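You operate a simulated robot arm through the tools that you are given. There is no shell and no other tool. Be economical: measure what you need, move in short steps, check, and stop when the job is done.

Carry out the task below with a simulated robot arm. There is one attempt and no reset: what you move stays moved.

TASK
Tap the blue sprung former flat and prove it by the gauge.
Fine: slide the purple step gauge under it before and after; the gauge reads 5 mm at the end; grey rubber mallet and gauge go back.

The check looks at the end state, three seconds after you hand in, the way a careful person would. Anything else that was tipped, shoved, dropped, spilled or broken makes it a failure.

THE ROBOT
A 7-joint arm with a two-finger parallel gripper, fixed in place. Base frame: the origin is at the foot of the arm, x ahead of it, y to its left, z up. Readings come in m, rad, newtons and seconds.
With the tool pointing down near the work surface it reaches from about 0.2 to 0.72 m from the base axis. Its first joint turns from -2.897 to 2.897 rad. Payload 1.57 kg.
Tool frame: the origin (TCP) lies between the finger pads and is the grasp point; the fingertips stand 0.03 m ahead of it; z points along the fingers, y is the line along which they close. The gripper opens to 0.11 m. The fingers are 0.024 m wide and 0.012 m thick; the gripper's body (0.048 by 0.112 m) begins 0.078 m behind the TCP.
Orientation is that of the tool frame in the base frame, as [roll, pitch, yaw] about the fixed x, y, z axes, in that order (R = Rz(yaw) Ry(pitch) Rx(roll)). With the fingers straight down and closing along the base's y, the tool's x points along the base's -x, its y along +y and its z along -z.

THE INTERFACE
- The arm moves only by the tool step_arm. Its arguments are lists of equal length, an entry for each row: "translation": the shift along the tool's x, y, z in units of 50 mm (1.0 is 50 mm), a list of three; "delta_rot": the turn, a rotation vector about the tool's x, y, z in units of 5 degrees (1.0 is 5 degrees), a list of three. In form: {"translation": [[x, y, z], ...], "delta_rot": [[rx, ry, rz], ...]}. A call has 1 to 12 rows; each row shifts and turns the commanded pose from where the row before left it, along the tool's axes as they then stand. "gripper" is the opening, from 0 (shut) to 1 (fully open), set as the call begins (left out, the last holds). A call with a number of a shift or a turn outside -1 to 1 is refused whole. A row lasts 0.2 s, in which the tool goes at most 0.05 m and 0.15 rad; a call with a longer step from one row to the next is refused whole, and so is a gripper value outside its range. A pose out of reach is approached as far as the arm can. The call stops where the force on the tool passes 40 N (or 10 N more than at its start, if that is more) or the arm is blocked; 0.2 s more then pass. Each finger travels about 0.045 m/s and halts on what it meets, pressing with about 24 N; the grip force reading is that of the motor and also rises with nothing between the fingers. The clock runs only during rows and for 0.2 s after the last one: add rows that do not move to give the fingers time. It gives the time, the measured TCP pose, the force on the tool (base axes), the opening and the grip force at its end, in the units of the frame above (readings bear some noise).
- Cameras (640 x 400 px; columns grow to the right, rows downward): "scene" is fixed at [0.3999, -0.6509, 1.6819]; the picture's right is [1.00, -0.02, 0.00], its down [-0.01, -0.45, -0.89] and it looks along [0.02, 0.89, -0.45] (base axes); focal length 321 px, centre (320, 200). "wrist" rides on the gripper at [-0.036, 0, -0.08] in the tool frame; the picture's right is [0.00, -1.00, 0.00], its down [0.97, 0.00, -0.24] and it looks along [0.24, 0.00, 0.97] (tool axes); focal length 218 px, centre (320, 200). There is no depth. A picture from a camera that has moved, and an enlarged one, comes with that camera's place and axes in the base frame and with its lens.
- snapshot(camera): a new picture of that camera. It takes no simulated time.
- slide_trunk(by): slides the trunk up (or, below 0, down) by that many m; the arm rides with it, the base frame stays. It gives what a move gives, with no picture.
- close_up(camera, box): a new picture of the part [left, top, right, bottom] of that camera's present view, enlarged. It takes no simulated time.
- sign_off(): hands the job in; it is judged then, once.

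Work in short steps. Places have to be worked out from the pictures, the camera data and where the tool is seen: move nearer, look again, correct. Check each grasp and each placing, and mend what went wrong. You have 120 turns and 68 pictures in all, those below and enlarged ones among them. Open the gripper and draw the arm clear of the work before you hand the job in, unless the task says otherwise; then end with one line.

The tools are called after "Emit:" by a JSON object that holds its "op" and its "data". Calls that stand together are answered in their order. step_arm: Moves the arm, as the interface text tells. Its arguments: {"type":"object","properties":{"translation":{"type":"array"},"delta_rot":{"type":"array"},"gripper":{"type":"number"}},"required":["translation","delta_rot"]} The other tools are called the same way: slide_trunk (by) slides the trunk up or down; snapshot (camera) takes a picture; close_up (camera, box) takes an enlarged picture of a part of a camera's view; sign_off () hands the job in.

At the start:

```text
time_s: 0.0
position: [0.1137, 0.4144, 1.2242]
tcp_rot: [-3.141, 0.0, -3.141]
contact_force: [0.3, -1.0, 0.1]
width: 0.1101
gripper_force: 0.1
trunk travel left (down, up): [-0.525, 0.065]
```

scene: 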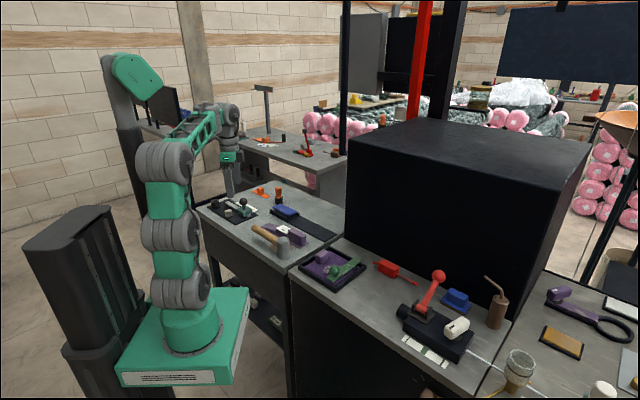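
wrist: 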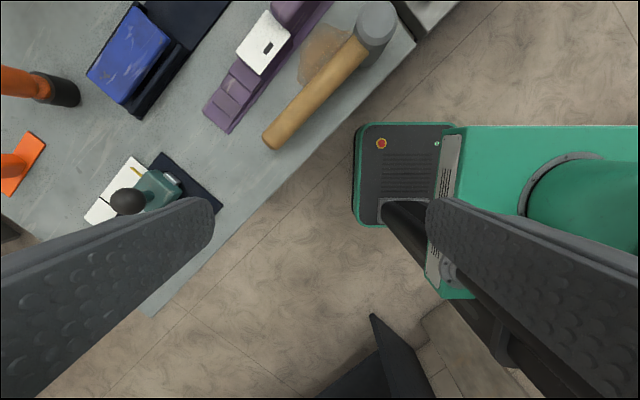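

The bench holds a blue block (former) on a dark strip, a purple step gauge, a mallet and other items. I'll enlarge that region first.

Emit:
{"op": "close_up", "data": {"camera": "scene", "box": [190, 170, 350, 270]}}

Emit:
{"op": "close_up", "data": {"camera": "scene", "box": [290, 230, 530, 380]}}

Emit:
{"op": "close_up", "data": {"camera": "wrist", "box": [0, 0, 420, 262]}}

```text
4.00 times, centred on (270, 220) of scene
camera zoom: at [0.3999, -0.6509, 1.6819], right [1.0, -0.02, 0.0], down [-0.01, -0.45, -0.89], along [0.02, 0.89, -0.45], focal length 1286 px, centre (520, 120)
```

zoom: 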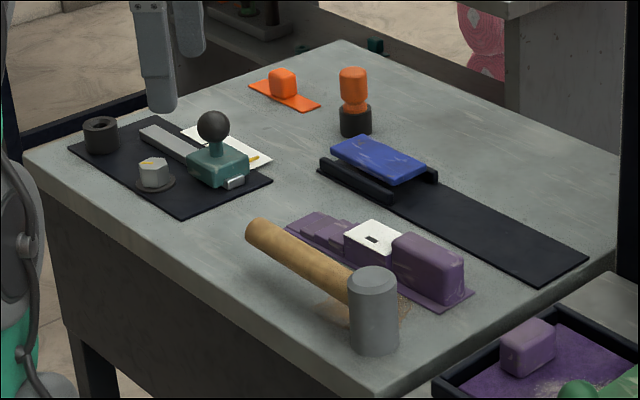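

```text
2.67 times, centred on (410, 305) of scene
camera zoom: at [0.3999, -0.6509, 1.6819], right [1.0, -0.02, 0.0], down [-0.01, -0.45, -0.89], along [0.02, 0.89, -0.45], focal length 857 px, centre (80, -80)
```

zoom: 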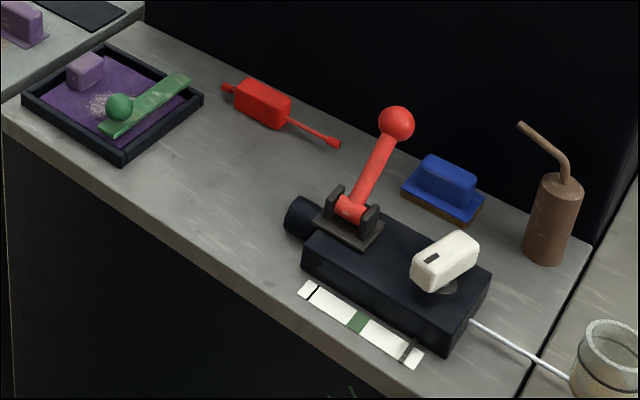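

```text
1.52 times, centred on (210, 131) of wrist
camera zoom: at [0.1508, 0.4153, 1.3044], right [0.0, -1.0, 0.0], down [-0.97, 0.0, 0.24], along [-0.24, 0.0, -0.97], focal length 333 px, centre (488, 305)
```

zoom: 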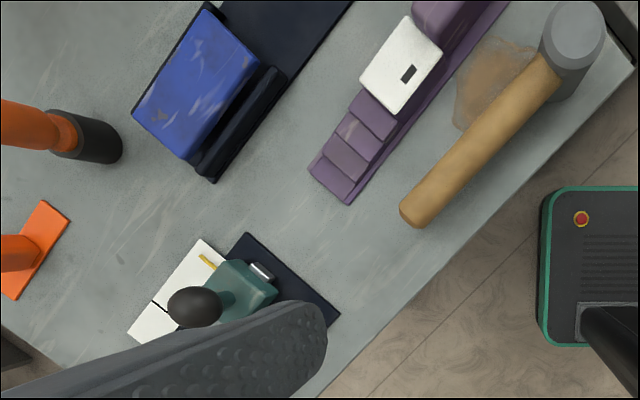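

The bench runs about -41° in the plane. I'll move over it and turn the tool to line up with the gauge, then look.

Emit:
{"op": "step_arm", "data": {"translation": [[-0.5, 0.5, 0], [-0.5, 0.5, 0], [-0.5, 0.5, 0], [0, 0, 0], [0, 0, 0], [0, 0, 0], [0, 0, 0], [0, 0, 0], [0, 0, 0], [0, 0, 0], [0, 0, 0]], "delta_rot": [[0, 0, 0], [0, 0, 0], [0, 0, 0], [0, 0, 1], [0, 0, 1], [0, 0, 1], [0, 0, 1], [0, 0, 1], [0, 0, 1], [0, 0, 1], [0, 0, 1]], "gripper": 1}}

Emit:
{"op": "snapshot", "data": {"camera": "wrist"}}

```text
time_s: 2.4
position: [0.19, 0.4888, 1.2252]
tcp_rot: [3.141, 0.001, 2.443]
contact_force: [0.6, 0.0, 0.0]
width: 0.1097
gripper_force: 0.1
trunk travel left (down, up): [-0.525, 0.065]
```

```text
62 pictures are left
camera wrist: at [0.2174, 0.4669, 1.3042], right [-0.64, -0.77, 0.0], down [-0.74, 0.62, 0.24], along [-0.18, 0.15, -0.97], focal length 218 px, centre (320, 200)
```

wrist: 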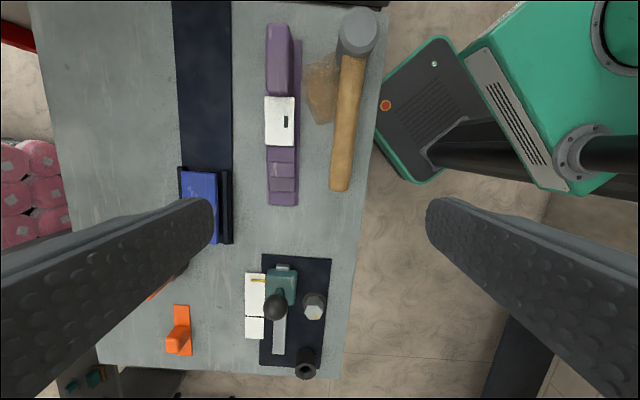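

Aligned. I'll move left and up in this view to see the former and the gauge unobstructed and closer.

Emit:
{"op": "step_arm", "data": {"translation": [[-0.6, 0.7, 0], [-0.6, 0.7, 0], [0, 0, 0.7], [0, 0, 0.7]], "delta_rot": [[0, 0, 0], [0, 0, 0], [0, 0, 0], [0, 0, 0]]}}

Emit:
{"op": "snapshot", "data": {"camera": "wrist"}}

```text
time_s: 3.4
position: [0.2811, 0.506, 1.1528]
tcp_rot: [3.141, -0.001, 2.444]
contact_force: [0.6, -0.7, 0.2]
width: 0.11
gripper_force: 0.1
trunk travel left (down, up): [-0.525, 0.065]
```

```text
61 pictures are left
camera wrist: at [0.3078, 0.4832, 1.2321], right [-0.64, -0.77, 0.0], down [-0.74, 0.62, 0.24], along [-0.18, 0.16, -0.97], focal length 218 px, centre (320, 200)
```

wrist: 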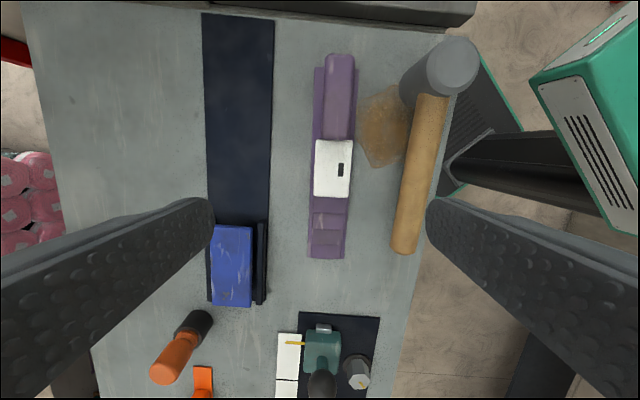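

Emit:
{"op": "close_up", "data": {"camera": "wrist", "box": [280, 30, 500, 270]}}

Emit:
{"op": "close_up", "data": {"camera": "wrist", "box": [190, 200, 290, 320]}}

Emit:
{"op": "close_up", "data": {"camera": "scene", "box": [255, 195, 315, 255]}}

```text
1.67 times, centred on (390, 150) of wrist
camera zoom: at [0.3078, 0.4832, 1.2321], right [-0.64, -0.77, 0.0], down [-0.74, 0.62, 0.24], along [-0.18, 0.16, -0.97], focal length 364 px, centre (203, 283)
```

zoom: 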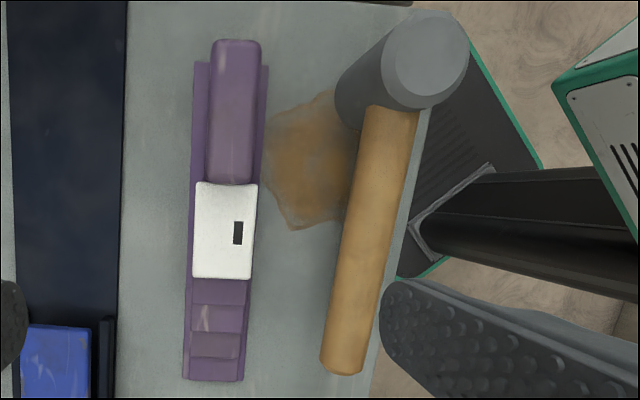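

```text
3.33 times, centred on (240, 260) of wrist
camera zoom: at [0.3078, 0.4832, 1.2321], right [-0.64, -0.77, 0.0], down [-0.74, 0.62, 0.24], along [-0.18, 0.16, -0.97], focal length 728 px, centre (587, 0)
```

zoom: 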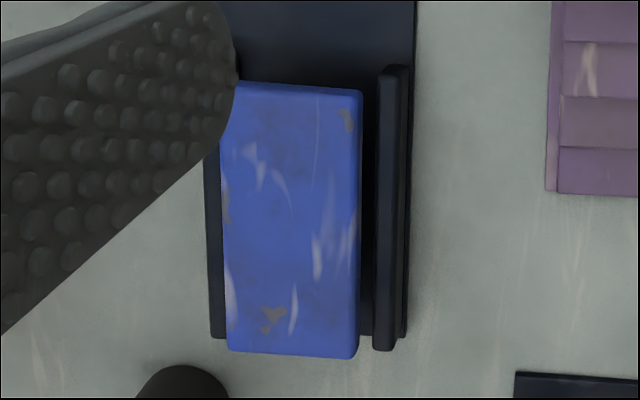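

```text
6.67 times, centred on (285, 225) of scene
camera zoom: at [0.3999, -0.6509, 1.6819], right [1.0, -0.02, 0.0], down [-0.01, -0.45, -0.89], along [0.02, 0.89, -0.45], focal length 2142 px, centre (553, 33)
```

zoom: 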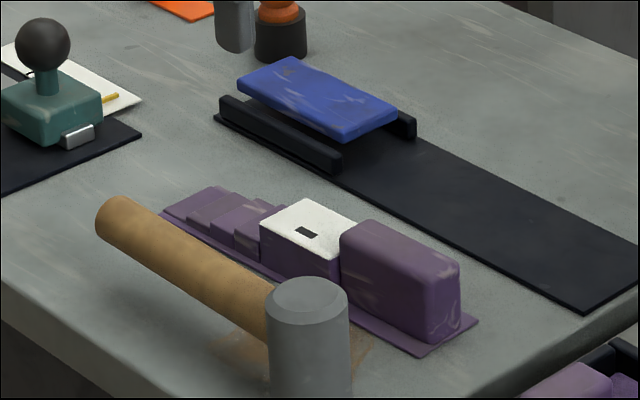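

Emit:
{"op": "close_up", "data": {"camera": "scene", "box": [268, 210, 300, 230]}}

Emit:
{"op": "close_up", "data": {"camera": "scene", "box": [272, 198, 304, 218]}}

Emit:
{"op": "close_up", "data": {"camera": "wrist", "box": [300, 120, 372, 165]}}

```text
16.00 times, centred on (284, 220) of scene
camera zoom: at [0.3999, -0.6509, 1.6819], right [1.0, -0.02, 0.0], down [-0.01, -0.45, -0.89], along [0.02, 0.89, -0.45], focal length 5142 px, centre (896, -120)
```

zoom: 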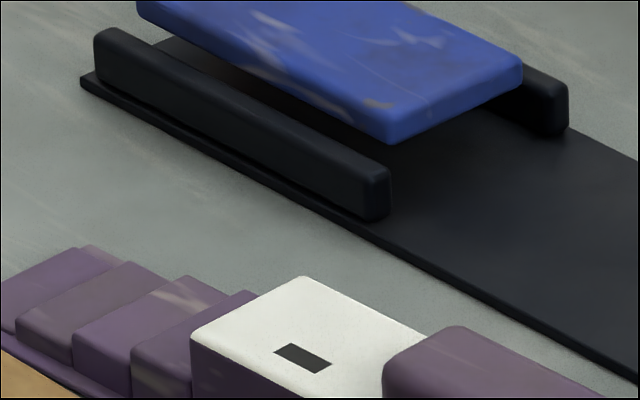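

```text
16.00 times, centred on (288, 208) of scene
camera zoom: at [0.3999, -0.6509, 1.6819], right [1.0, -0.02, 0.0], down [-0.01, -0.45, -0.89], along [0.02, 0.89, -0.45], focal length 5142 px, centre (832, 72)
```

zoom: 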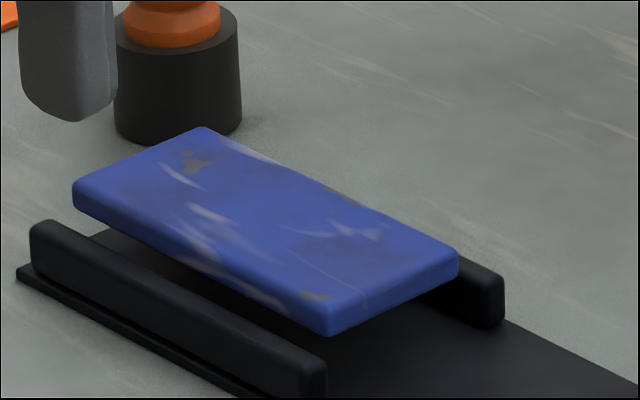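

```text
8.89 times, centred on (336, 142) of wrist
camera zoom: at [0.3078, 0.4832, 1.2321], right [-0.64, -0.77, 0.0], down [-0.74, 0.62, 0.24], along [-0.18, 0.16, -0.97], focal length 1940 px, centre (178, 711)
```

zoom: 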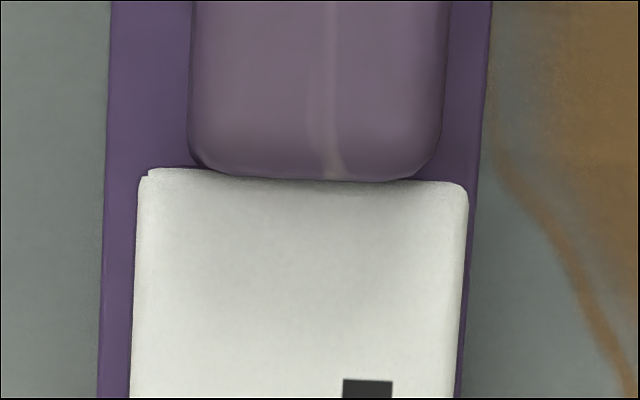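

The gauge handle is around bench-frame s≈-0.03, w≈0.55. I'll move above it with a slight turn, lower to mid-height and verify.

Emit:
{"op": "step_arm", "data": {"translation": [[-0.8, -0.18, 0], [-0.76, -0.18, 0], [0, 0, 0.7], [0, 0, 0.7]], "delta_rot": [[0, 0, 0.25], [0, 0, 0.3], [0, 0, 0], [0, 0, 0]], "gripper": 0.6}}

Emit:
{"op": "snapshot", "data": {"camera": "wrist"}}

Emit:
{"op": "close_up", "data": {"camera": "scene", "box": [240, 180, 320, 240]}}

```text
time_s: 4.4
position: [0.3276, 0.4414, 1.0833]
tcp_rot: [3.139, -0.002, 2.395]
contact_force: [-0.2, 0.9, -0.5]
width: 0.0659
gripper_force: 0.0
trunk travel left (down, up): [-0.525, 0.065]
```

```text
54 pictures are left
camera wrist: at [0.3543, 0.4172, 1.1627], right [-0.68, -0.73, 0.0], down [-0.71, 0.66, 0.24], along [-0.18, 0.16, -0.97], focal length 218 px, centre (320, 200)
```

wrist: 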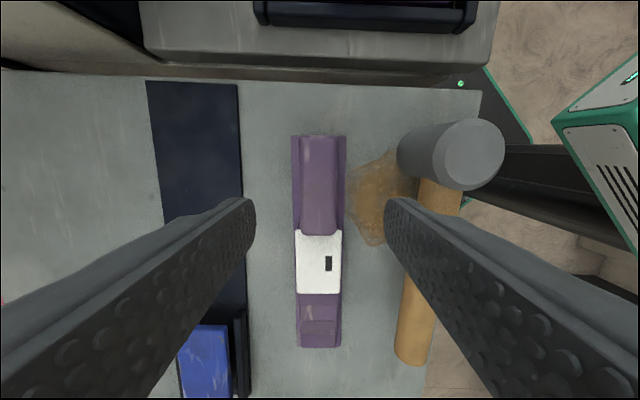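

```text
6.67 times, centred on (280, 210) of scene
camera zoom: at [0.3999, -0.6509, 1.6819], right [1.0, -0.02, 0.0], down [-0.01, -0.45, -0.89], along [0.02, 0.89, -0.45], focal length 2142 px, centre (587, 133)
```

zoom: 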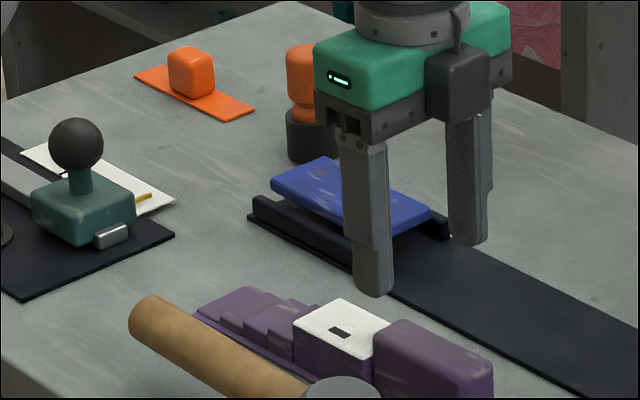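

Gauge is centred and parallel. Nudge 9 mm toward the handle's middle, descend and grip.

Emit:
{"op": "step_arm", "data": {"translation": [[-0.18, -0.02, 0.6], [0, 0, 0.7], [0, 0, 0.54], [0, 0, 0]], "delta_rot": [[0, 0, 0], [0, 0, 0], [0, 0, 0], [0, 0, 0]]}}

Emit:
{"op": "close_up", "data": {"camera": "scene", "box": [250, 205, 320, 255]}}

```text
time_s: 5.4
position: [0.3331, 0.4344, 0.9916]
tcp_rot: [3.14, -0.001, 2.396]
contact_force: [0.5, -0.1, 1.1]
width: 0.0657
gripper_force: 0.1
trunk travel left (down, up): [-0.525, 0.065]
```

```text
8.00 times, centred on (285, 230) of scene
camera zoom: at [0.3999, -0.6509, 1.6819], right [1.0, -0.02, 0.0], down [-0.01, -0.45, -0.89], along [0.02, 0.89, -0.45], focal length 2571 px, centre (600, -40)
```

zoom: 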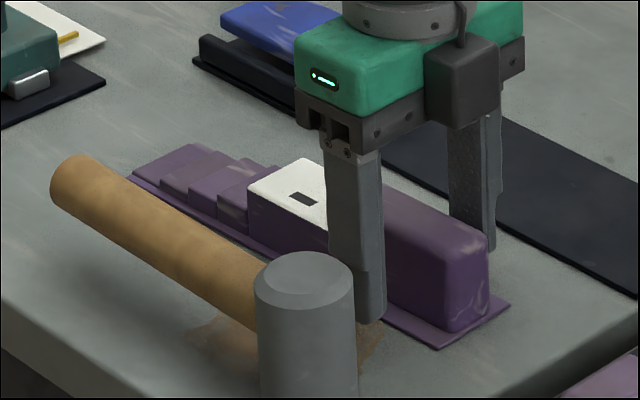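

Fingers straddle the handle. Close.

Emit:
{"op": "step_arm", "data": {"translation": [[0, 0, 0], [0, 0, 0], [0, 0, 0], [0, 0, 0]], "delta_rot": [[0, 0, 0], [0, 0, 0], [0, 0, 0], [0, 0, 0]], "gripper": 0}}

```text
time_s: 6.4
position: [0.3339, 0.4344, 0.9929]
tcp_rot: [-3.141, 0.0, 2.396]
contact_force: [0.3, 0.8, 0.0]
width: 0.0297
gripper_force: 24.1
trunk travel left (down, up): [-0.525, 0.065]
```

Gripped (29.7 mm). Lift 50 mm and check.

Emit:
{"op": "step_arm", "data": {"translation": [[0, 0, -0.5], [0, 0, -0.5], [0, 0, -0.5], [0, 0, 0]], "delta_rot": [[0, 0, 0], [0, 0, 0], [0, 0, 0], [0, 0, 0]]}}

Emit:
{"op": "snapshot", "data": {"camera": "wrist"}}

Emit:
{"op": "close_up", "data": {"camera": "scene", "box": [240, 180, 340, 250]}}

```text
time_s: 7.4
position: [0.3325, 0.4329, 1.0671]
tcp_rot: [3.141, 0.001, 2.397]
contact_force: [-0.2, 0.4, -1.0]
width: 0.0295
gripper_force: 24.1
trunk travel left (down, up): [-0.525, 0.065]
```

```text
51 pictures are left
camera wrist: at [0.3608, 0.4094, 1.1468], right [-0.68, -0.73, 0.0], down [-0.71, 0.66, 0.24], along [-0.18, 0.16, -0.97], focal length 218 px, centre (320, 200)
```

wrist: 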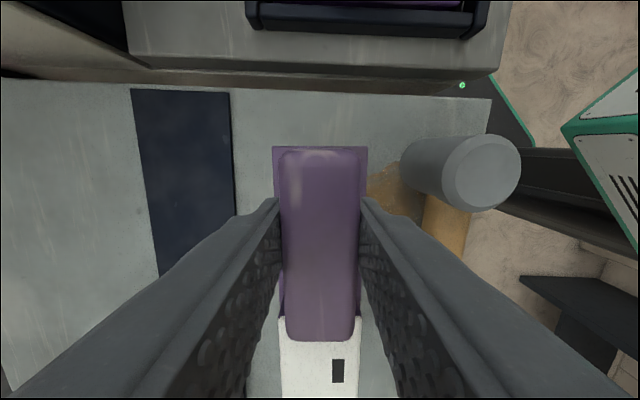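

```text
5.71 times, centred on (290, 215) of scene
camera zoom: at [0.3999, -0.6509, 1.6819], right [1.0, -0.02, 0.0], down [-0.01, -0.45, -0.89], along [0.02, 0.89, -0.45], focal length 1836 px, centre (491, 114)
```

zoom: 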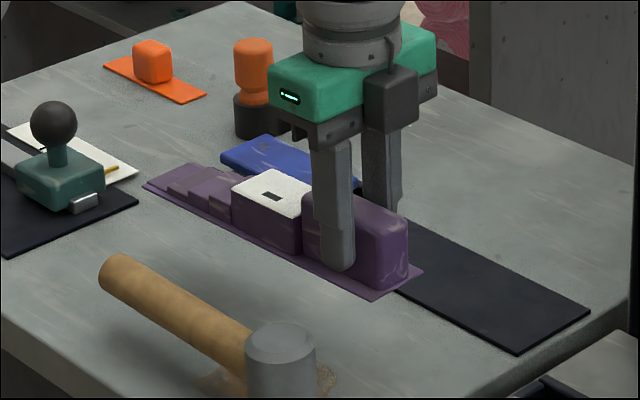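

Gauge hangs level. The strip lies ~115 mm to tool +y, rotated 2.75°. I move the gauge over the strip, drawn back so its tip is short of the former, still high.

Emit:
{"op": "step_arm", "data": {"translation": [[-0.7, 0, 0], [-0.7, 0, 0], [0, 0.6, 0], [0, 0.6, 0], [0, 0.6, 0], [0, 0.5, 0], [0, 0, 0]], "delta_rot": [[0, 0, 0], [0, 0, 0], [0, 0, 0], [0, 0, 0], [0, 0, 0.25], [0, 0, 0.3], [0, 0, 0]]}}

Emit:
{"op": "close_up", "data": {"camera": "scene", "box": [250, 180, 350, 250]}}

Emit:
{"op": "snapshot", "data": {"camera": "wrist"}}

```text
time_s: 9.0
position: [0.4645, 0.4694, 1.0668]
tcp_rot: [-3.141, 0.001, 2.346]
contact_force: [0.4, 0.4, -1.0]
width: 0.0297
gripper_force: 24.0
trunk travel left (down, up): [-0.525, 0.065]
```

```text
5.71 times, centred on (300, 215) of scene
camera zoom: at [0.3999, -0.6509, 1.6819], right [1.0, -0.02, 0.0], down [-0.01, -0.45, -0.89], along [0.02, 0.89, -0.45], focal length 1836 px, centre (434, 114)
```

zoom: 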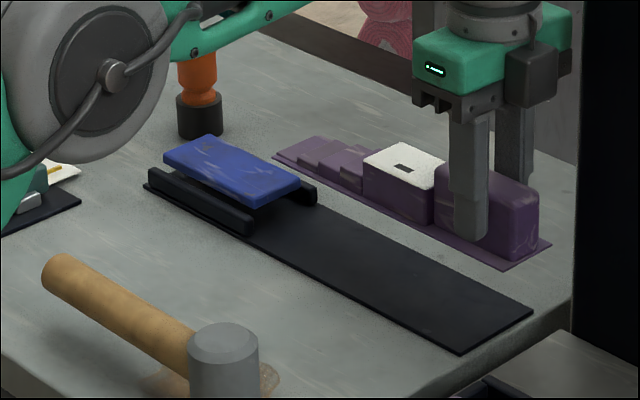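

```text
48 pictures are left
camera wrist: at [0.4899, 0.4449, 1.1462], right [-0.71, -0.7, 0.0], down [-0.68, 0.69, 0.24], along [-0.17, 0.17, -0.97], focal length 218 px, centre (320, 200)
```

wrist: 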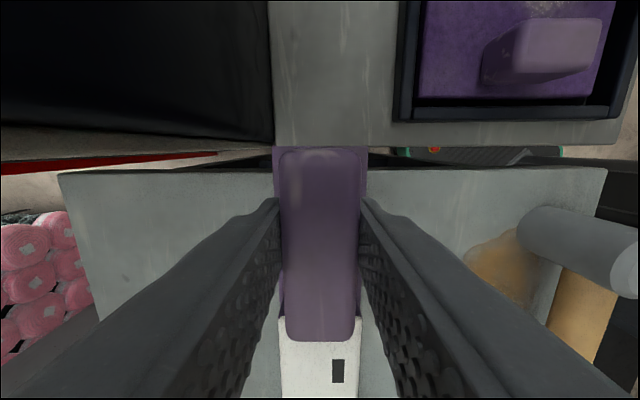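

Clearance to the rails looks ~2 cm. Lower to ~15 mm above the strip and re-check alignment.

Emit:
{"op": "step_arm", "data": {"translation": [[-0.1, 0, 0.5], [0, 0, 0.5], [0, 0, 0]], "delta_rot": [[0, 0, 0], [0, 0, 0], [0, 0, 0]]}}

Emit:
{"op": "close_up", "data": {"camera": "scene", "box": [270, 190, 350, 240]}}

```text
time_s: 9.8
position: [0.4689, 0.4677, 1.0144]
tcp_rot: [-3.141, 0.0, 2.346]
contact_force: [0.2, 0.6, -0.5]
width: 0.0297
gripper_force: 24.4
trunk travel left (down, up): [-0.525, 0.065]
```

```text
8.00 times, centred on (310, 215) of scene
camera zoom: at [0.3999, -0.6509, 1.6819], right [1.0, -0.02, 0.0], down [-0.01, -0.45, -0.89], along [0.02, 0.89, -0.45], focal length 2571 px, centre (400, 80)
```

zoom: 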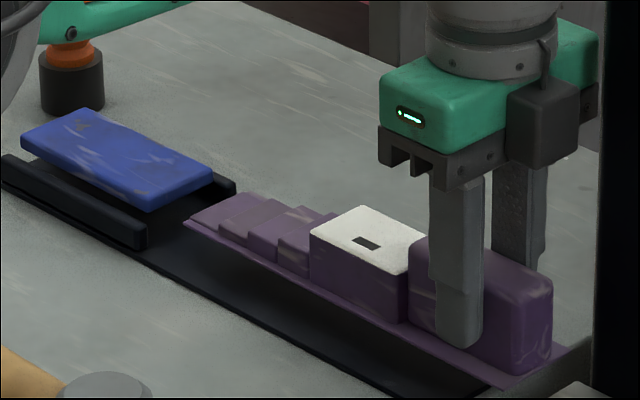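

Emit:
{"op": "step_arm", "data": {"translation": [[0, 0, 0.28], [0, 0, 0]], "delta_rot": [[0, 0, 0], [0, 0, 0]]}}

Emit:
{"op": "close_up", "data": {"camera": "scene", "box": [265, 195, 345, 245]}}

```text
time_s: 10.4
position: [0.4687, 0.4686, 1.0018]
tcp_rot: [-3.141, 0.0, 2.348]
contact_force: [0.3, -0.3, -1.2]
width: 0.0296
gripper_force: 24.2
trunk travel left (down, up): [-0.525, 0.065]
```

```text
8.00 times, centred on (305, 220) of scene
camera zoom: at [0.3999, -0.6509, 1.6819], right [1.0, -0.02, 0.0], down [-0.01, -0.45, -0.89], along [0.02, 0.89, -0.45], focal length 2571 px, centre (440, 40)
```

zoom: 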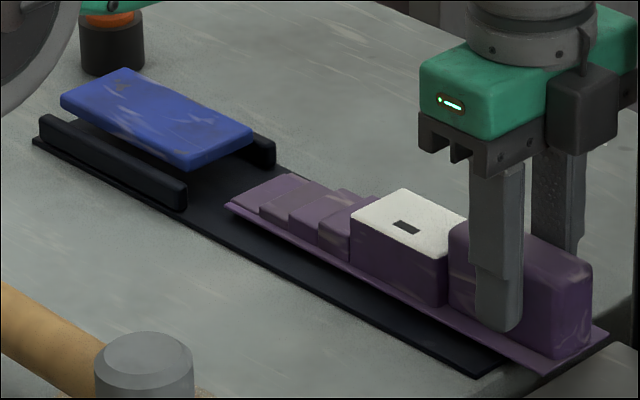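

Parallel and centred on the strip. Lower the last ~6 mm to contact.

Emit:
{"op": "step_arm", "data": {"translation": [[0, 0, 0.1], [0, 0, 0.03], [0, 0, 0]], "delta_rot": [[0, 0, 0], [0, 0, 0], [0, 0, 0]]}}

```text
time_s: 11.2
position: [0.4684, 0.4675, 0.9959]
tcp_rot: [-3.14, -0.003, 2.347]
contact_force: [0.8, 0.0, 1.0]
width: 0.0296
gripper_force: 24.1
trunk travel left (down, up): [-0.525, 0.065]
```

Emit:
{"op": "step_arm", "data": {"translation": [[0, 0, 0.03], [0, 0, 0.03], [0, 0, 0]], "delta_rot": [[0, 0, 0], [0, 0, 0], [0, 0, 0]]}}

Emit:
{"op": "close_up", "data": {"camera": "scene", "box": [265, 195, 345, 245]}}

```text
time_s: 12.0
position: [0.4665, 0.4669, 0.9961]
tcp_rot: [3.136, -0.003, 2.347]
contact_force: [3.5, 1.2, 17.0]
width: 0.0298
gripper_force: 23.8
trunk travel left (down, up): [-0.525, 0.065]
```

```text
8.00 times, centred on (305, 220) of scene
camera zoom: at [0.3999, -0.6509, 1.6819], right [1.0, -0.02, 0.0], down [-0.01, -0.45, -0.89], along [0.02, 0.89, -0.45], focal length 2571 px, centre (440, 40)
```

zoom: 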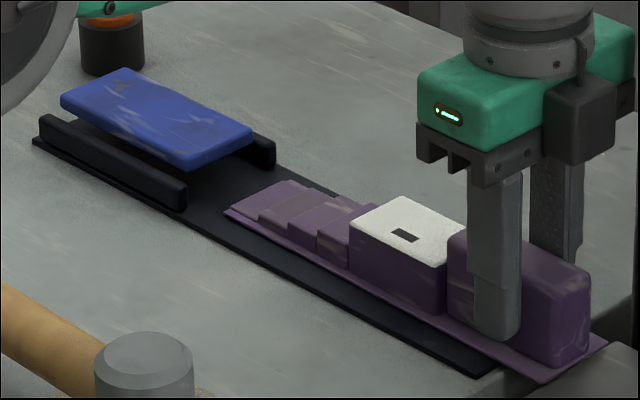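

Contact at z≈0.996. Ease off pressure, then slide 40 mm toward the former.

Emit:
{"op": "step_arm", "data": {"translation": [[0, 0, -0.04], [0.2, 0, 0], [0.2, 0, 0], [0.2, 0, 0], [0.2, 0, 0], [0, 0, 0]], "delta_rot": [[0, 0, 0], [0, 0, 0], [0, 0, 0], [0, 0, 0], [0, 0, 0], [0, 0, 0]]}}

Emit:
{"op": "close_up", "data": {"camera": "scene", "box": [265, 195, 345, 245]}}

```text
time_s: 13.4
position: [0.4376, 0.4954, 0.9963]
tcp_rot: [-3.14, -0.003, 2.347]
contact_force: [2.8, -2.8, 12.3]
width: 0.0298
gripper_force: 22.9
trunk travel left (down, up): [-0.525, 0.065]
```

```text
8.00 times, centred on (305, 220) of scene
camera zoom: at [0.3999, -0.6509, 1.6819], right [1.0, -0.02, 0.0], down [-0.01, -0.45, -0.89], along [0.02, 0.89, -0.45], focal length 2571 px, centre (440, 40)
```

zoom: 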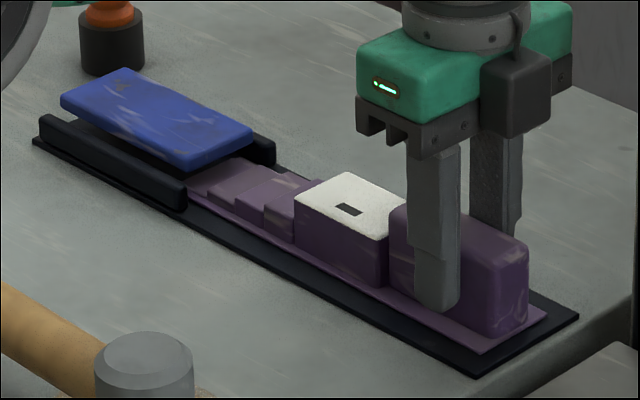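

Emit:
{"op": "step_arm", "data": {"translation": [[0, 0, -0.03], [0.1, 0, 0], [0.1, 0, 0], [0.1, 0, 0], [0, 0, 0]], "delta_rot": [[0, 0, 0], [0, 0, 0], [0, 0, 0], [0, 0, 0], [0, 0, 0]]}}

Emit:
{"op": "close_up", "data": {"camera": "scene", "box": [265, 195, 313, 225]}}

```text
time_s: 14.6
position: [0.4287, 0.506, 0.9946]
tcp_rot: [-3.139, 0.001, 2.347]
contact_force: [0.9, 0.0, -1.3]
width: 0.0295
gripper_force: 23.5
trunk travel left (down, up): [-0.525, 0.065]
```

```text
13.33 times, centred on (289, 210) of scene
camera zoom: at [0.3999, -0.6509, 1.6819], right [1.0, -0.02, 0.0], down [-0.01, -0.45, -0.89], along [0.02, 0.89, -0.45], focal length 4285 px, centre (733, 67)
```

zoom: 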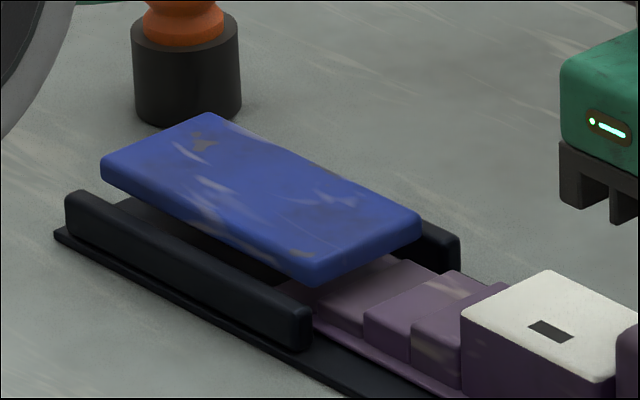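

First step is entering under the former without contact. Continue in 4 mm rows.

Emit:
{"op": "step_arm", "data": {"translation": [[0.08, 0, 0], [0.08, 0, 0], [0.08, 0, 0], [0.08, 0, 0], [0.08, 0, 0], [0, 0, 0]], "delta_rot": [[0, 0, 0], [0, 0, 0], [0, 0, 0], [0, 0, 0], [0, 0, 0], [0, 0, 0]]}}

Emit:
{"op": "close_up", "data": {"camera": "scene", "box": [265, 195, 313, 225]}}

```text
time_s: 16.0
position: [0.4144, 0.5209, 0.998]
tcp_rot: [-3.14, -0.002, 2.345]
contact_force: [-0.2, -0.3, -2.4]
width: 0.0297
gripper_force: 23.7
trunk travel left (down, up): [-0.525, 0.065]
```

```text
13.33 times, centred on (289, 210) of scene
camera zoom: at [0.3999, -0.6509, 1.6819], right [1.0, -0.02, 0.0], down [-0.01, -0.45, -0.89], along [0.02, 0.89, -0.45], focal length 4285 px, centre (733, 67)
```

zoom: 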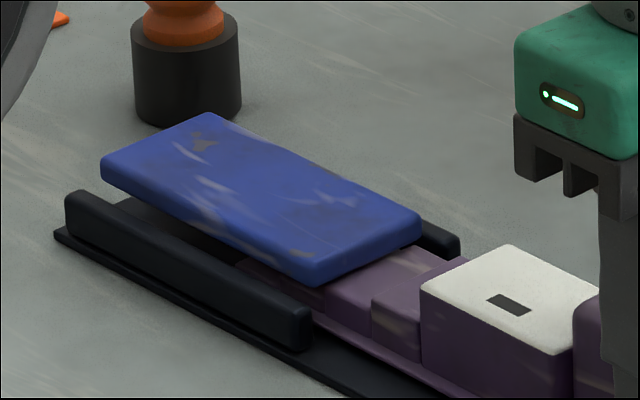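

Emit:
{"op": "step_arm", "data": {"translation": [[0.06, 0, 0.02], [0.06, 0, 0], [0.06, 0, 0], [0.06, 0, 0], [0, 0, 0]], "delta_rot": [[0, 0, 0], [0, 0, 0], [0, 0, 0], [0, 0, 0], [0, 0, 0]]}}

Emit:
{"op": "close_up", "data": {"camera": "scene", "box": [265, 195, 313, 225]}}

```text
time_s: 17.2
position: [0.4065, 0.5283, 0.997]
tcp_rot: [3.141, 0.002, 2.346]
contact_force: [-0.4, 0.5, -2.0]
width: 0.0297
gripper_force: 24.6
trunk travel left (down, up): [-0.525, 0.065]
```

```text
13.33 times, centred on (289, 210) of scene
camera zoom: at [0.3999, -0.6509, 1.6819], right [1.0, -0.02, 0.0], down [-0.01, -0.45, -0.89], along [0.02, 0.89, -0.45], focal length 4285 px, centre (733, 67)
```

zoom: 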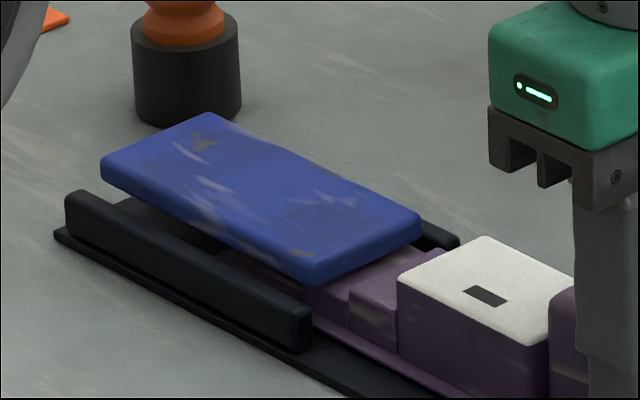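

Two steps are under; still no contact. Continue, easing down a touch.

Emit:
{"op": "step_arm", "data": {"translation": [[0, 0, 0.03], [0.06, 0, 0], [0.06, 0, 0], [0.06, 0, 0], [0.06, 0, 0], [0, 0, 0]], "delta_rot": [[0, 0, 0], [0, 0, 0], [0, 0, 0], [0, 0, 0], [0, 0, 0], [0, 0, 0]]}}

Emit:
{"op": "close_up", "data": {"camera": "scene", "box": [265, 195, 313, 225]}}

```text
time_s: 18.6
position: [0.3991, 0.5361, 0.9955]
tcp_rot: [3.141, -0.002, 2.346]
contact_force: [13.8, -10.8, 3.0]
width: 0.0303
gripper_force: 24.1
trunk travel left (down, up): [-0.525, 0.065]
```

```text
13.33 times, centred on (289, 210) of scene
camera zoom: at [0.3999, -0.6509, 1.6819], right [1.0, -0.02, 0.0], down [-0.01, -0.45, -0.89], along [0.02, 0.89, -0.45], focal length 4285 px, centre (733, 67)
```

zoom: 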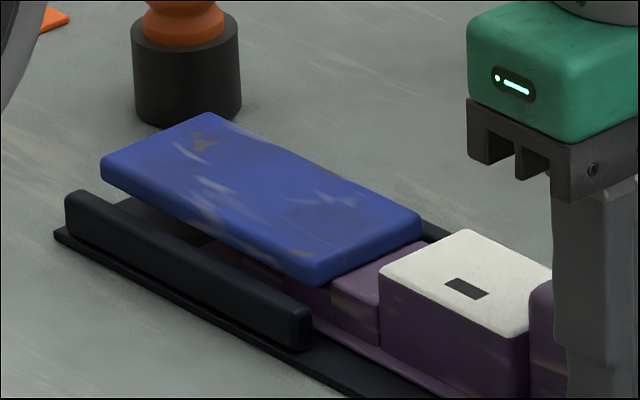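

Contact: 17 N along the strip. Take a reading of the gauge's white face through the wrist camera.

Emit:
{"op": "snapshot", "data": {"camera": "wrist"}}

Emit:
{"op": "close_up", "data": {"camera": "scene", "box": [292, 208, 312, 222]}}

```text
39 pictures are left
camera wrist: at [0.4249, 0.5102, 1.0756], right [-0.72, -0.7, 0.0], down [-0.68, 0.69, 0.24], along [-0.17, 0.17, -0.97], focal length 218 px, centre (320, 200)
```

wrist: 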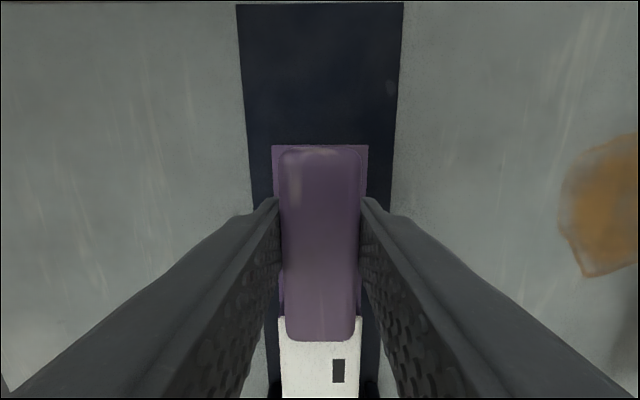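

```text
16.00 times, centred on (302, 215) of scene
camera zoom: at [0.3999, -0.6509, 1.6819], right [1.0, -0.02, 0.0], down [-0.01, -0.45, -0.89], along [0.02, 0.89, -0.45], focal length 5142 px, centre (608, -40)
```

zoom: 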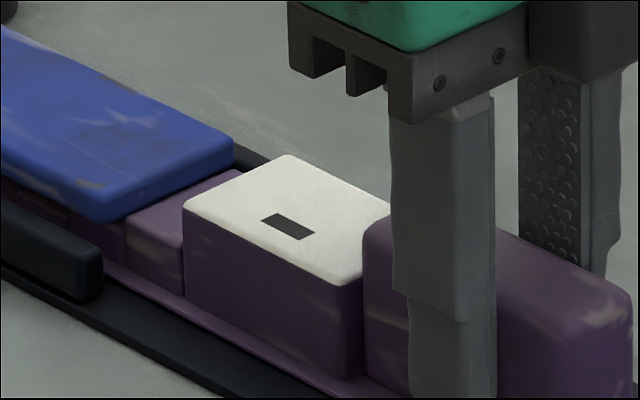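

The steps read: three steps pass, the fourth is stopped – a high gap (about 15 mm reading). Now back the gauge out and lift it.

Emit:
{"op": "step_arm", "data": {"translation": [[-0.1, 0, 0], [-0.3, 0, 0], [-0.5, 0, 0], [-0.5, 0, 0], [-0.5, 0, 0], [-0.1, 0, -0.3], [0, 0, -0.5], [0, 0, -0.6], [0, 0, 0]], "delta_rot": [[0, 0, 0], [0, 0, 0], [0, 0, 0], [0, 0, 0], [0, 0, 0], [0, 0, 0], [0, 0, 0], [0, 0, -0.25], [0, 0, -0.3]]}}

Emit:
{"op": "close_up", "data": {"camera": "scene", "box": [250, 180, 350, 250]}}

```text
time_s: 20.6
position: [0.4688, 0.466, 1.0645]
tcp_rot: [-3.141, -0.001, 2.397]
contact_force: [-1.2, 0.7, -0.1]
width: 0.0299
gripper_force: 23.9
trunk travel left (down, up): [-0.525, 0.065]
```

```text
5.71 times, centred on (300, 215) of scene
camera zoom: at [0.3999, -0.6509, 1.6819], right [1.0, -0.02, 0.0], down [-0.01, -0.45, -0.89], along [0.02, 0.89, -0.45], focal length 1836 px, centre (434, 114)
```

zoom: 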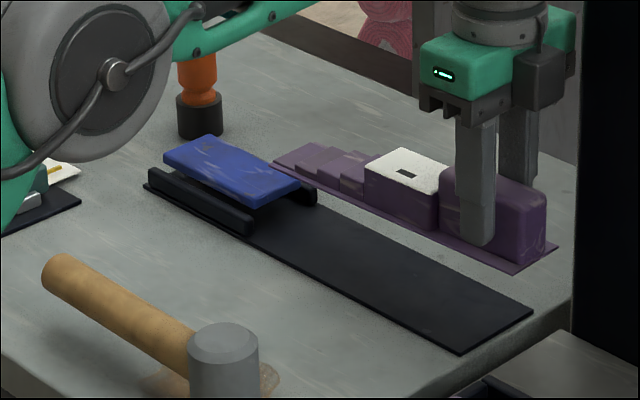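

Return the gauge to its original place ([0.3335, 0.4344], yaw 2.396).

Emit:
{"op": "step_arm", "data": {"translation": [[0, -0.8, 0], [0, -0.8, 0], [0, -0.7, 0], [0.8, 0, 0], [0.76, 0, 0], [0, 0, 0.7], [0, 0, 0.6], [0, 0, 0]], "delta_rot": [[0, 0, 0], [0, 0, 0], [0, 0, 0], [0, 0, 0], [0, 0, 0], [0, 0, 0], [0, 0, 0], [0, 0, 0]]}}

```text
time_s: 22.4
position: [0.3335, 0.436, 0.9999]
tcp_rot: [3.14, 0.001, 2.396]
contact_force: [0.2, -0.1, -1.3]
width: 0.0299
gripper_force: 24.1
trunk travel left (down, up): [-0.525, 0.065]
```

Emit:
{"op": "step_arm", "data": {"translation": [[0, -0.02, 0.1], [0, 0, 0.04], [0, 0, 0.02], [0, 0, 0]], "delta_rot": [[0, 0, 0], [0, 0, 0], [0, 0, 0], [0, 0, 0]]}}

```text
time_s: 23.4
position: [0.3325, 0.4345, 0.9905]
tcp_rot: [3.141, -0.001, 2.396]
contact_force: [0.3, 0.0, -0.6]
width: 0.0296
gripper_force: 24.1
trunk travel left (down, up): [-0.525, 0.065]
```

Emit:
{"op": "step_arm", "data": {"translation": [[0, 0, 0.03], [0, 0, 0.03], [0, 0, 0]], "delta_rot": [[0, 0, 0], [0, 0, 0], [0, 0, 0]]}}

Emit:
{"op": "close_up", "data": {"camera": "scene", "box": [250, 200, 330, 250]}}

```text
time_s: 24.2
position: [0.3321, 0.4355, 0.9921]
tcp_rot: [3.136, -0.001, 2.397]
contact_force: [0.8, 1.8, 18.0]
width: 0.0298
gripper_force: 23.9
trunk travel left (down, up): [-0.525, 0.065]
```

```text
8.00 times, centred on (290, 225) of scene
camera zoom: at [0.3999, -0.6509, 1.6819], right [1.0, -0.02, 0.0], down [-0.01, -0.45, -0.89], along [0.02, 0.89, -0.45], focal length 2571 px, centre (560, 0)
```

zoom: 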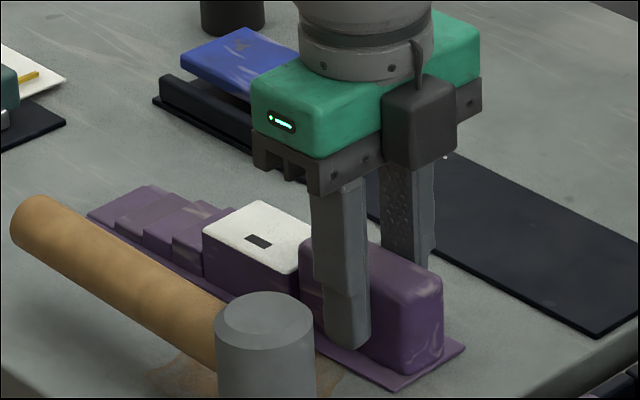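

Seated on the bench. Ease pressure, open, then rise.

Emit:
{"op": "step_arm", "data": {"translation": [[0, 0, -0.05], [0, 0, 0], [0, 0, 0], [0, 0, 0]], "delta_rot": [[0, 0, 0], [0, 0, 0], [0, 0, 0], [0, 0, 0]], "gripper": 0.58}}

Emit:
{"op": "step_arm", "data": {"translation": [[0, 0, -0.7], [0, 0, -0.7], [0, 0, -0.7], [0, 0, -0.3], [0, 0, 0]], "delta_rot": [[0, 0, 0], [0, 0, 0], [0, 0, 0], [0, 0, 0], [0, 0, 0]]}}

Emit:
{"op": "snapshot", "data": {"camera": "wrist"}}

```text
time_s: 25.2
position: [0.3315, 0.4327, 0.9908]
tcp_rot: [-3.141, 0.0, 2.396]
contact_force: [0.4, -1.2, -0.9]
width: 0.0635
gripper_force: 0.1
trunk travel left (down, up): [-0.525, 0.065]
```

```text
time_s: 26.4
position: [0.331, 0.4324, 1.1122]
tcp_rot: [3.141, 0.001, 2.397]
contact_force: [-0.5, -0.1, -0.3]
width: 0.0638
gripper_force: 0.1
trunk travel left (down, up): [-0.525, 0.065]
```

```text
35 pictures are left
camera wrist: at [0.3579, 0.4098, 1.1931], right [-0.68, -0.73, 0.0], down [-0.71, 0.66, 0.24], along [-0.18, 0.16, -0.97], focal length 218 px, centre (320, 200)
```

wrist: 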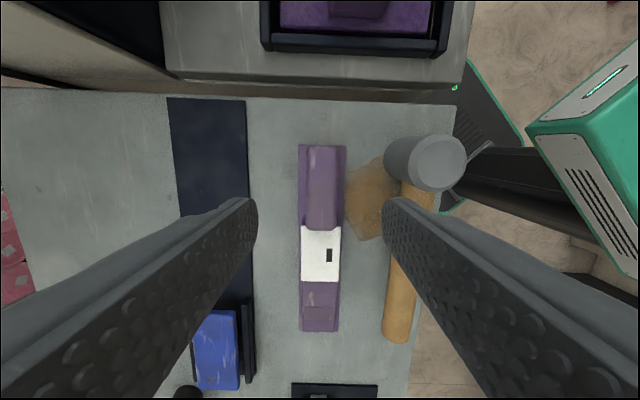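

Gauge is back where it was. Next the mallet: handle lies ~96 mm to tool -y, rotated 2.6°. Move above it near the head and partly lower.

Emit:
{"op": "step_arm", "data": {"translation": [[0.26, -0.6, 0], [0.26, -0.6, 0], [0, -0.71, 0], [0, 0, 0], [0, 0, 0.6], [0, 0, 0.4], [0, 0, 0]], "delta_rot": [[0, 0, 0], [0, 0, 0], [0, 0, 0], [0, 0, 0.52], [0, 0, 0], [0, 0, 0], [0, 0, 0]]}}

Emit:
{"op": "snapshot", "data": {"camera": "wrist"}}

Emit:
{"op": "close_up", "data": {"camera": "scene", "box": [230, 190, 330, 260]}}

```text
time_s: 28.0
position: [0.2467, 0.3798, 1.0603]
tcp_rot: [3.141, 0.001, 2.349]
contact_force: [-0.5, 0.3, 0.2]
width: 0.0637
gripper_force: 0.1
trunk travel left (down, up): [-0.525, 0.065]
```

```text
34 pictures are left
camera wrist: at [0.2725, 0.3552, 1.141], right [-0.71, -0.7, 0.0], down [-0.68, 0.69, 0.24], along [-0.17, 0.17, -0.97], focal length 218 px, centre (320, 200)
```

wrist: 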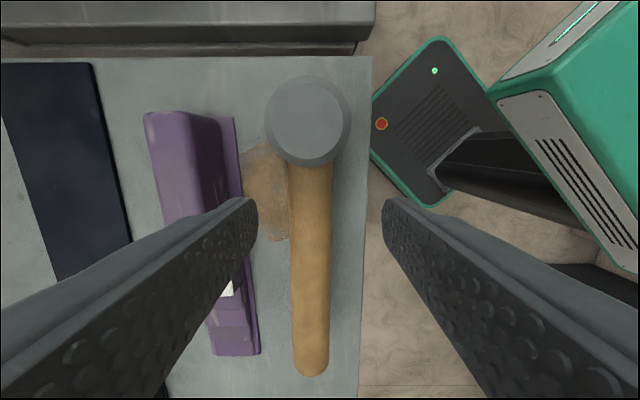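

```text
5.71 times, centred on (280, 225) of scene
camera zoom: at [0.3999, -0.6509, 1.6819], right [1.0, -0.02, 0.0], down [-0.01, -0.45, -0.89], along [0.02, 0.89, -0.45], focal length 1836 px, centre (549, 57)
```

zoom: 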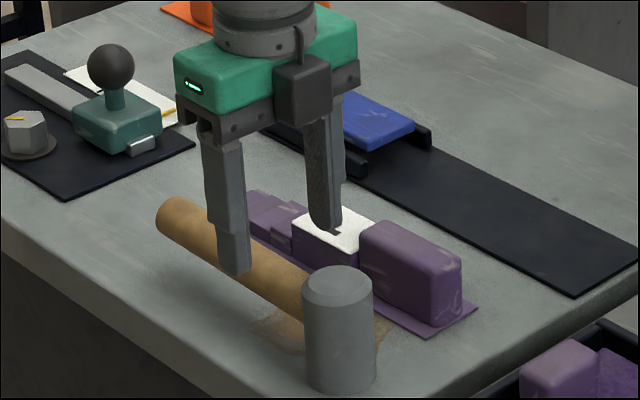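

Parallel; handle is 8 mm to tool +y. Correct, descend to handle mid-height and close.

Emit:
{"op": "step_arm", "data": {"translation": [[0, 0.16, 0.2], [0, 0, 0.6], [0, 0, 0.66], [0, 0, 0]], "delta_rot": [[0, 0, 0], [0, 0, 0], [0, 0, 0], [0, 0, 0]]}}

Emit:
{"op": "step_arm", "data": {"translation": [[0, 0, 0], [0, 0, 0], [0, 0, 0], [0, 0, 0]], "delta_rot": [[0, 0, 0], [0, 0, 0], [0, 0, 0], [0, 0, 0]], "gripper": 0}}

Emit:
{"op": "close_up", "data": {"camera": "scene", "box": [230, 190, 330, 260]}}

```text
time_s: 29.0
position: [0.2526, 0.3853, 0.9886]
tcp_rot: [-3.141, -0.001, 2.351]
contact_force: [-0.2, -0.3, 1.1]
width: 0.0638
gripper_force: 0.0
trunk travel left (down, up): [-0.525, 0.065]
```

```text
time_s: 30.0
position: [0.2526, 0.3848, 0.9893]
tcp_rot: [-3.14, 0.0, 2.349]
contact_force: [-2.5, -2.7, 1.8]
width: 0.0294
gripper_force: 24.2
trunk travel left (down, up): [-0.525, 0.065]
```

```text
5.71 times, centred on (280, 225) of scene
camera zoom: at [0.3999, -0.6509, 1.6819], right [1.0, -0.02, 0.0], down [-0.01, -0.45, -0.89], along [0.02, 0.89, -0.45], focal length 1836 px, centre (549, 57)
```

zoom: 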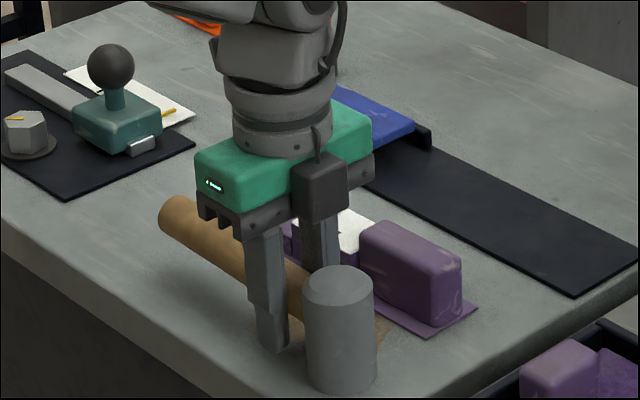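

Handle gripped (29 mm). Lift slowly and check it hangs level.

Emit:
{"op": "step_arm", "data": {"translation": [[0, 0, -0.2], [0, 0, -0.4], [0, 0, -0.5], [0, 0, -0.6], [0, 0, -0.6], [0, 0, 0]], "delta_rot": [[0, 0, 0], [0, 0, 0], [0, 0, 0], [0, 0, 0], [0, 0, 0], [0, 0, 0]]}}

Emit:
{"op": "close_up", "data": {"camera": "scene", "box": [230, 180, 330, 250]}}

Emit:
{"op": "snapshot", "data": {"camera": "wrist"}}

```text
time_s: 31.4
position: [0.2518, 0.3872, 1.1042]
tcp_rot: [-3.14, -0.001, 2.35]
contact_force: [1.0, 0.7, -3.5]
width: 0.0288
gripper_force: 24.1
trunk travel left (down, up): [-0.525, 0.065]
```

```text
5.71 times, centred on (280, 215) of scene
camera zoom: at [0.3999, -0.6509, 1.6819], right [1.0, -0.02, 0.0], down [-0.01, -0.45, -0.89], along [0.02, 0.89, -0.45], focal length 1836 px, centre (549, 114)
```

zoom: 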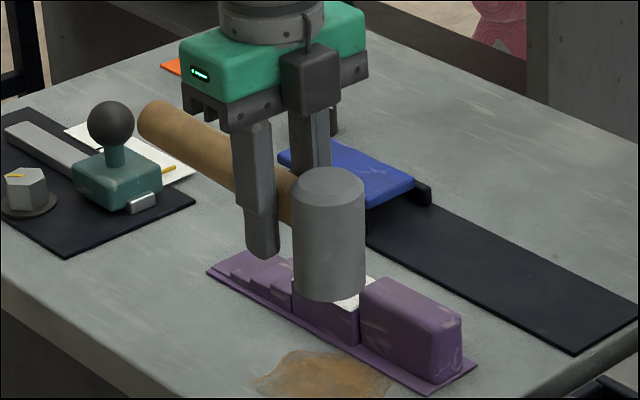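

```text
30 pictures are left
camera wrist: at [0.279, 0.3618, 1.1843], right [-0.71, -0.7, 0.0], down [-0.68, 0.69, 0.24], along [-0.17, 0.17, -0.97], focal length 218 px, centre (320, 200)
```

wrist: 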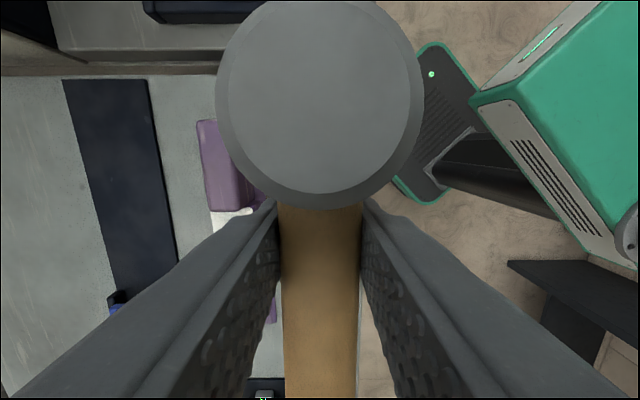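

Mallet is held level (≈3.5 N). The former's centre is ~[0.263, 0.674], too far to reach with the handle along the strip, so I'll bring the handle round 90° (head pointing outward). First translate high and begin turning.

Emit:
{"op": "step_arm", "data": {"translation": [[0.6, 0.5, -0.1], [0.6, 0.5, -0.1], [0.6, 0.5, 0], [0.6, 0.5, 0], [0, 0, 0], [0, 0, 0], [0, 0, 0], [0, 0, 0], [0, 0, 0], [0, 0, 0], [0, 0, 0], [0, 0, 0]], "delta_rot": [[0, 0, 0], [0, 0, 0], [0, 0, 0], [0, 0, 0], [0, 0, -1], [0, 0, -1], [0, 0, -1], [0, 0, -1], [0, 0, -1], [0, 0, -1], [0, 0, -1], [0, 0, -1]]}}

Emit:
{"op": "snapshot", "data": {"camera": "scene"}}

```text
time_s: 34.0
position: [0.2401, 0.5434, 1.1139]
tcp_rot: [-3.141, -0.002, 3.049]
contact_force: [1.0, 0.2, -3.1]
width: 0.0292
gripper_force: 23.7
trunk travel left (down, up): [-0.525, 0.065]
```

```text
29 pictures are left
```

scene: 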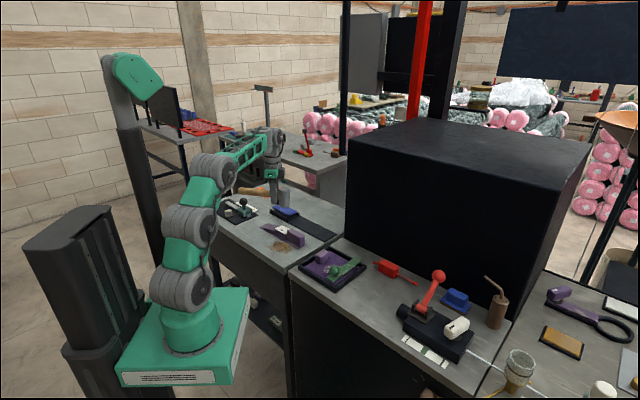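

Turning works. Finish the turn (another 50°).

Emit:
{"op": "step_arm", "data": {"translation": [[0, 0, 0], [0, 0, 0], [0, 0, 0], [0, 0, 0], [0, 0, 0], [0, 0, 0], [0, 0, 0], [0, 0, 0], [0, 0, 0], [0, 0, 0], [0, 0, 0]], "delta_rot": [[0, 0, -1], [0, 0, -1], [0, 0, -1], [0, 0, -1], [0, 0, -1], [0, 0, -1], [0, 0, -1], [0, 0, -1], [0, 0, -1], [0, 0, -1], [0, 0, 0]]}}

Emit:
{"op": "snapshot", "data": {"camera": "wrist"}}

```text
time_s: 36.4
position: [0.2411, 0.5422, 1.1128]
tcp_rot: [-3.14, -0.002, -2.361]
contact_force: [-0.2, -0.2, -4.0]
width: 0.0291
gripper_force: 23.9
trunk travel left (down, up): [-0.525, 0.065]
```

```text
28 pictures are left
camera wrist: at [0.2666, 0.5684, 1.1931], right [0.7, -0.71, 0.0], down [-0.69, -0.68, 0.24], along [-0.17, -0.17, -0.97], focal length 218 px, centre (320, 200)
```

wrist: 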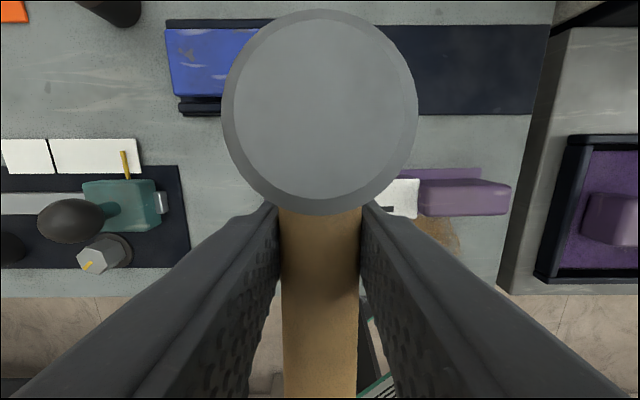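

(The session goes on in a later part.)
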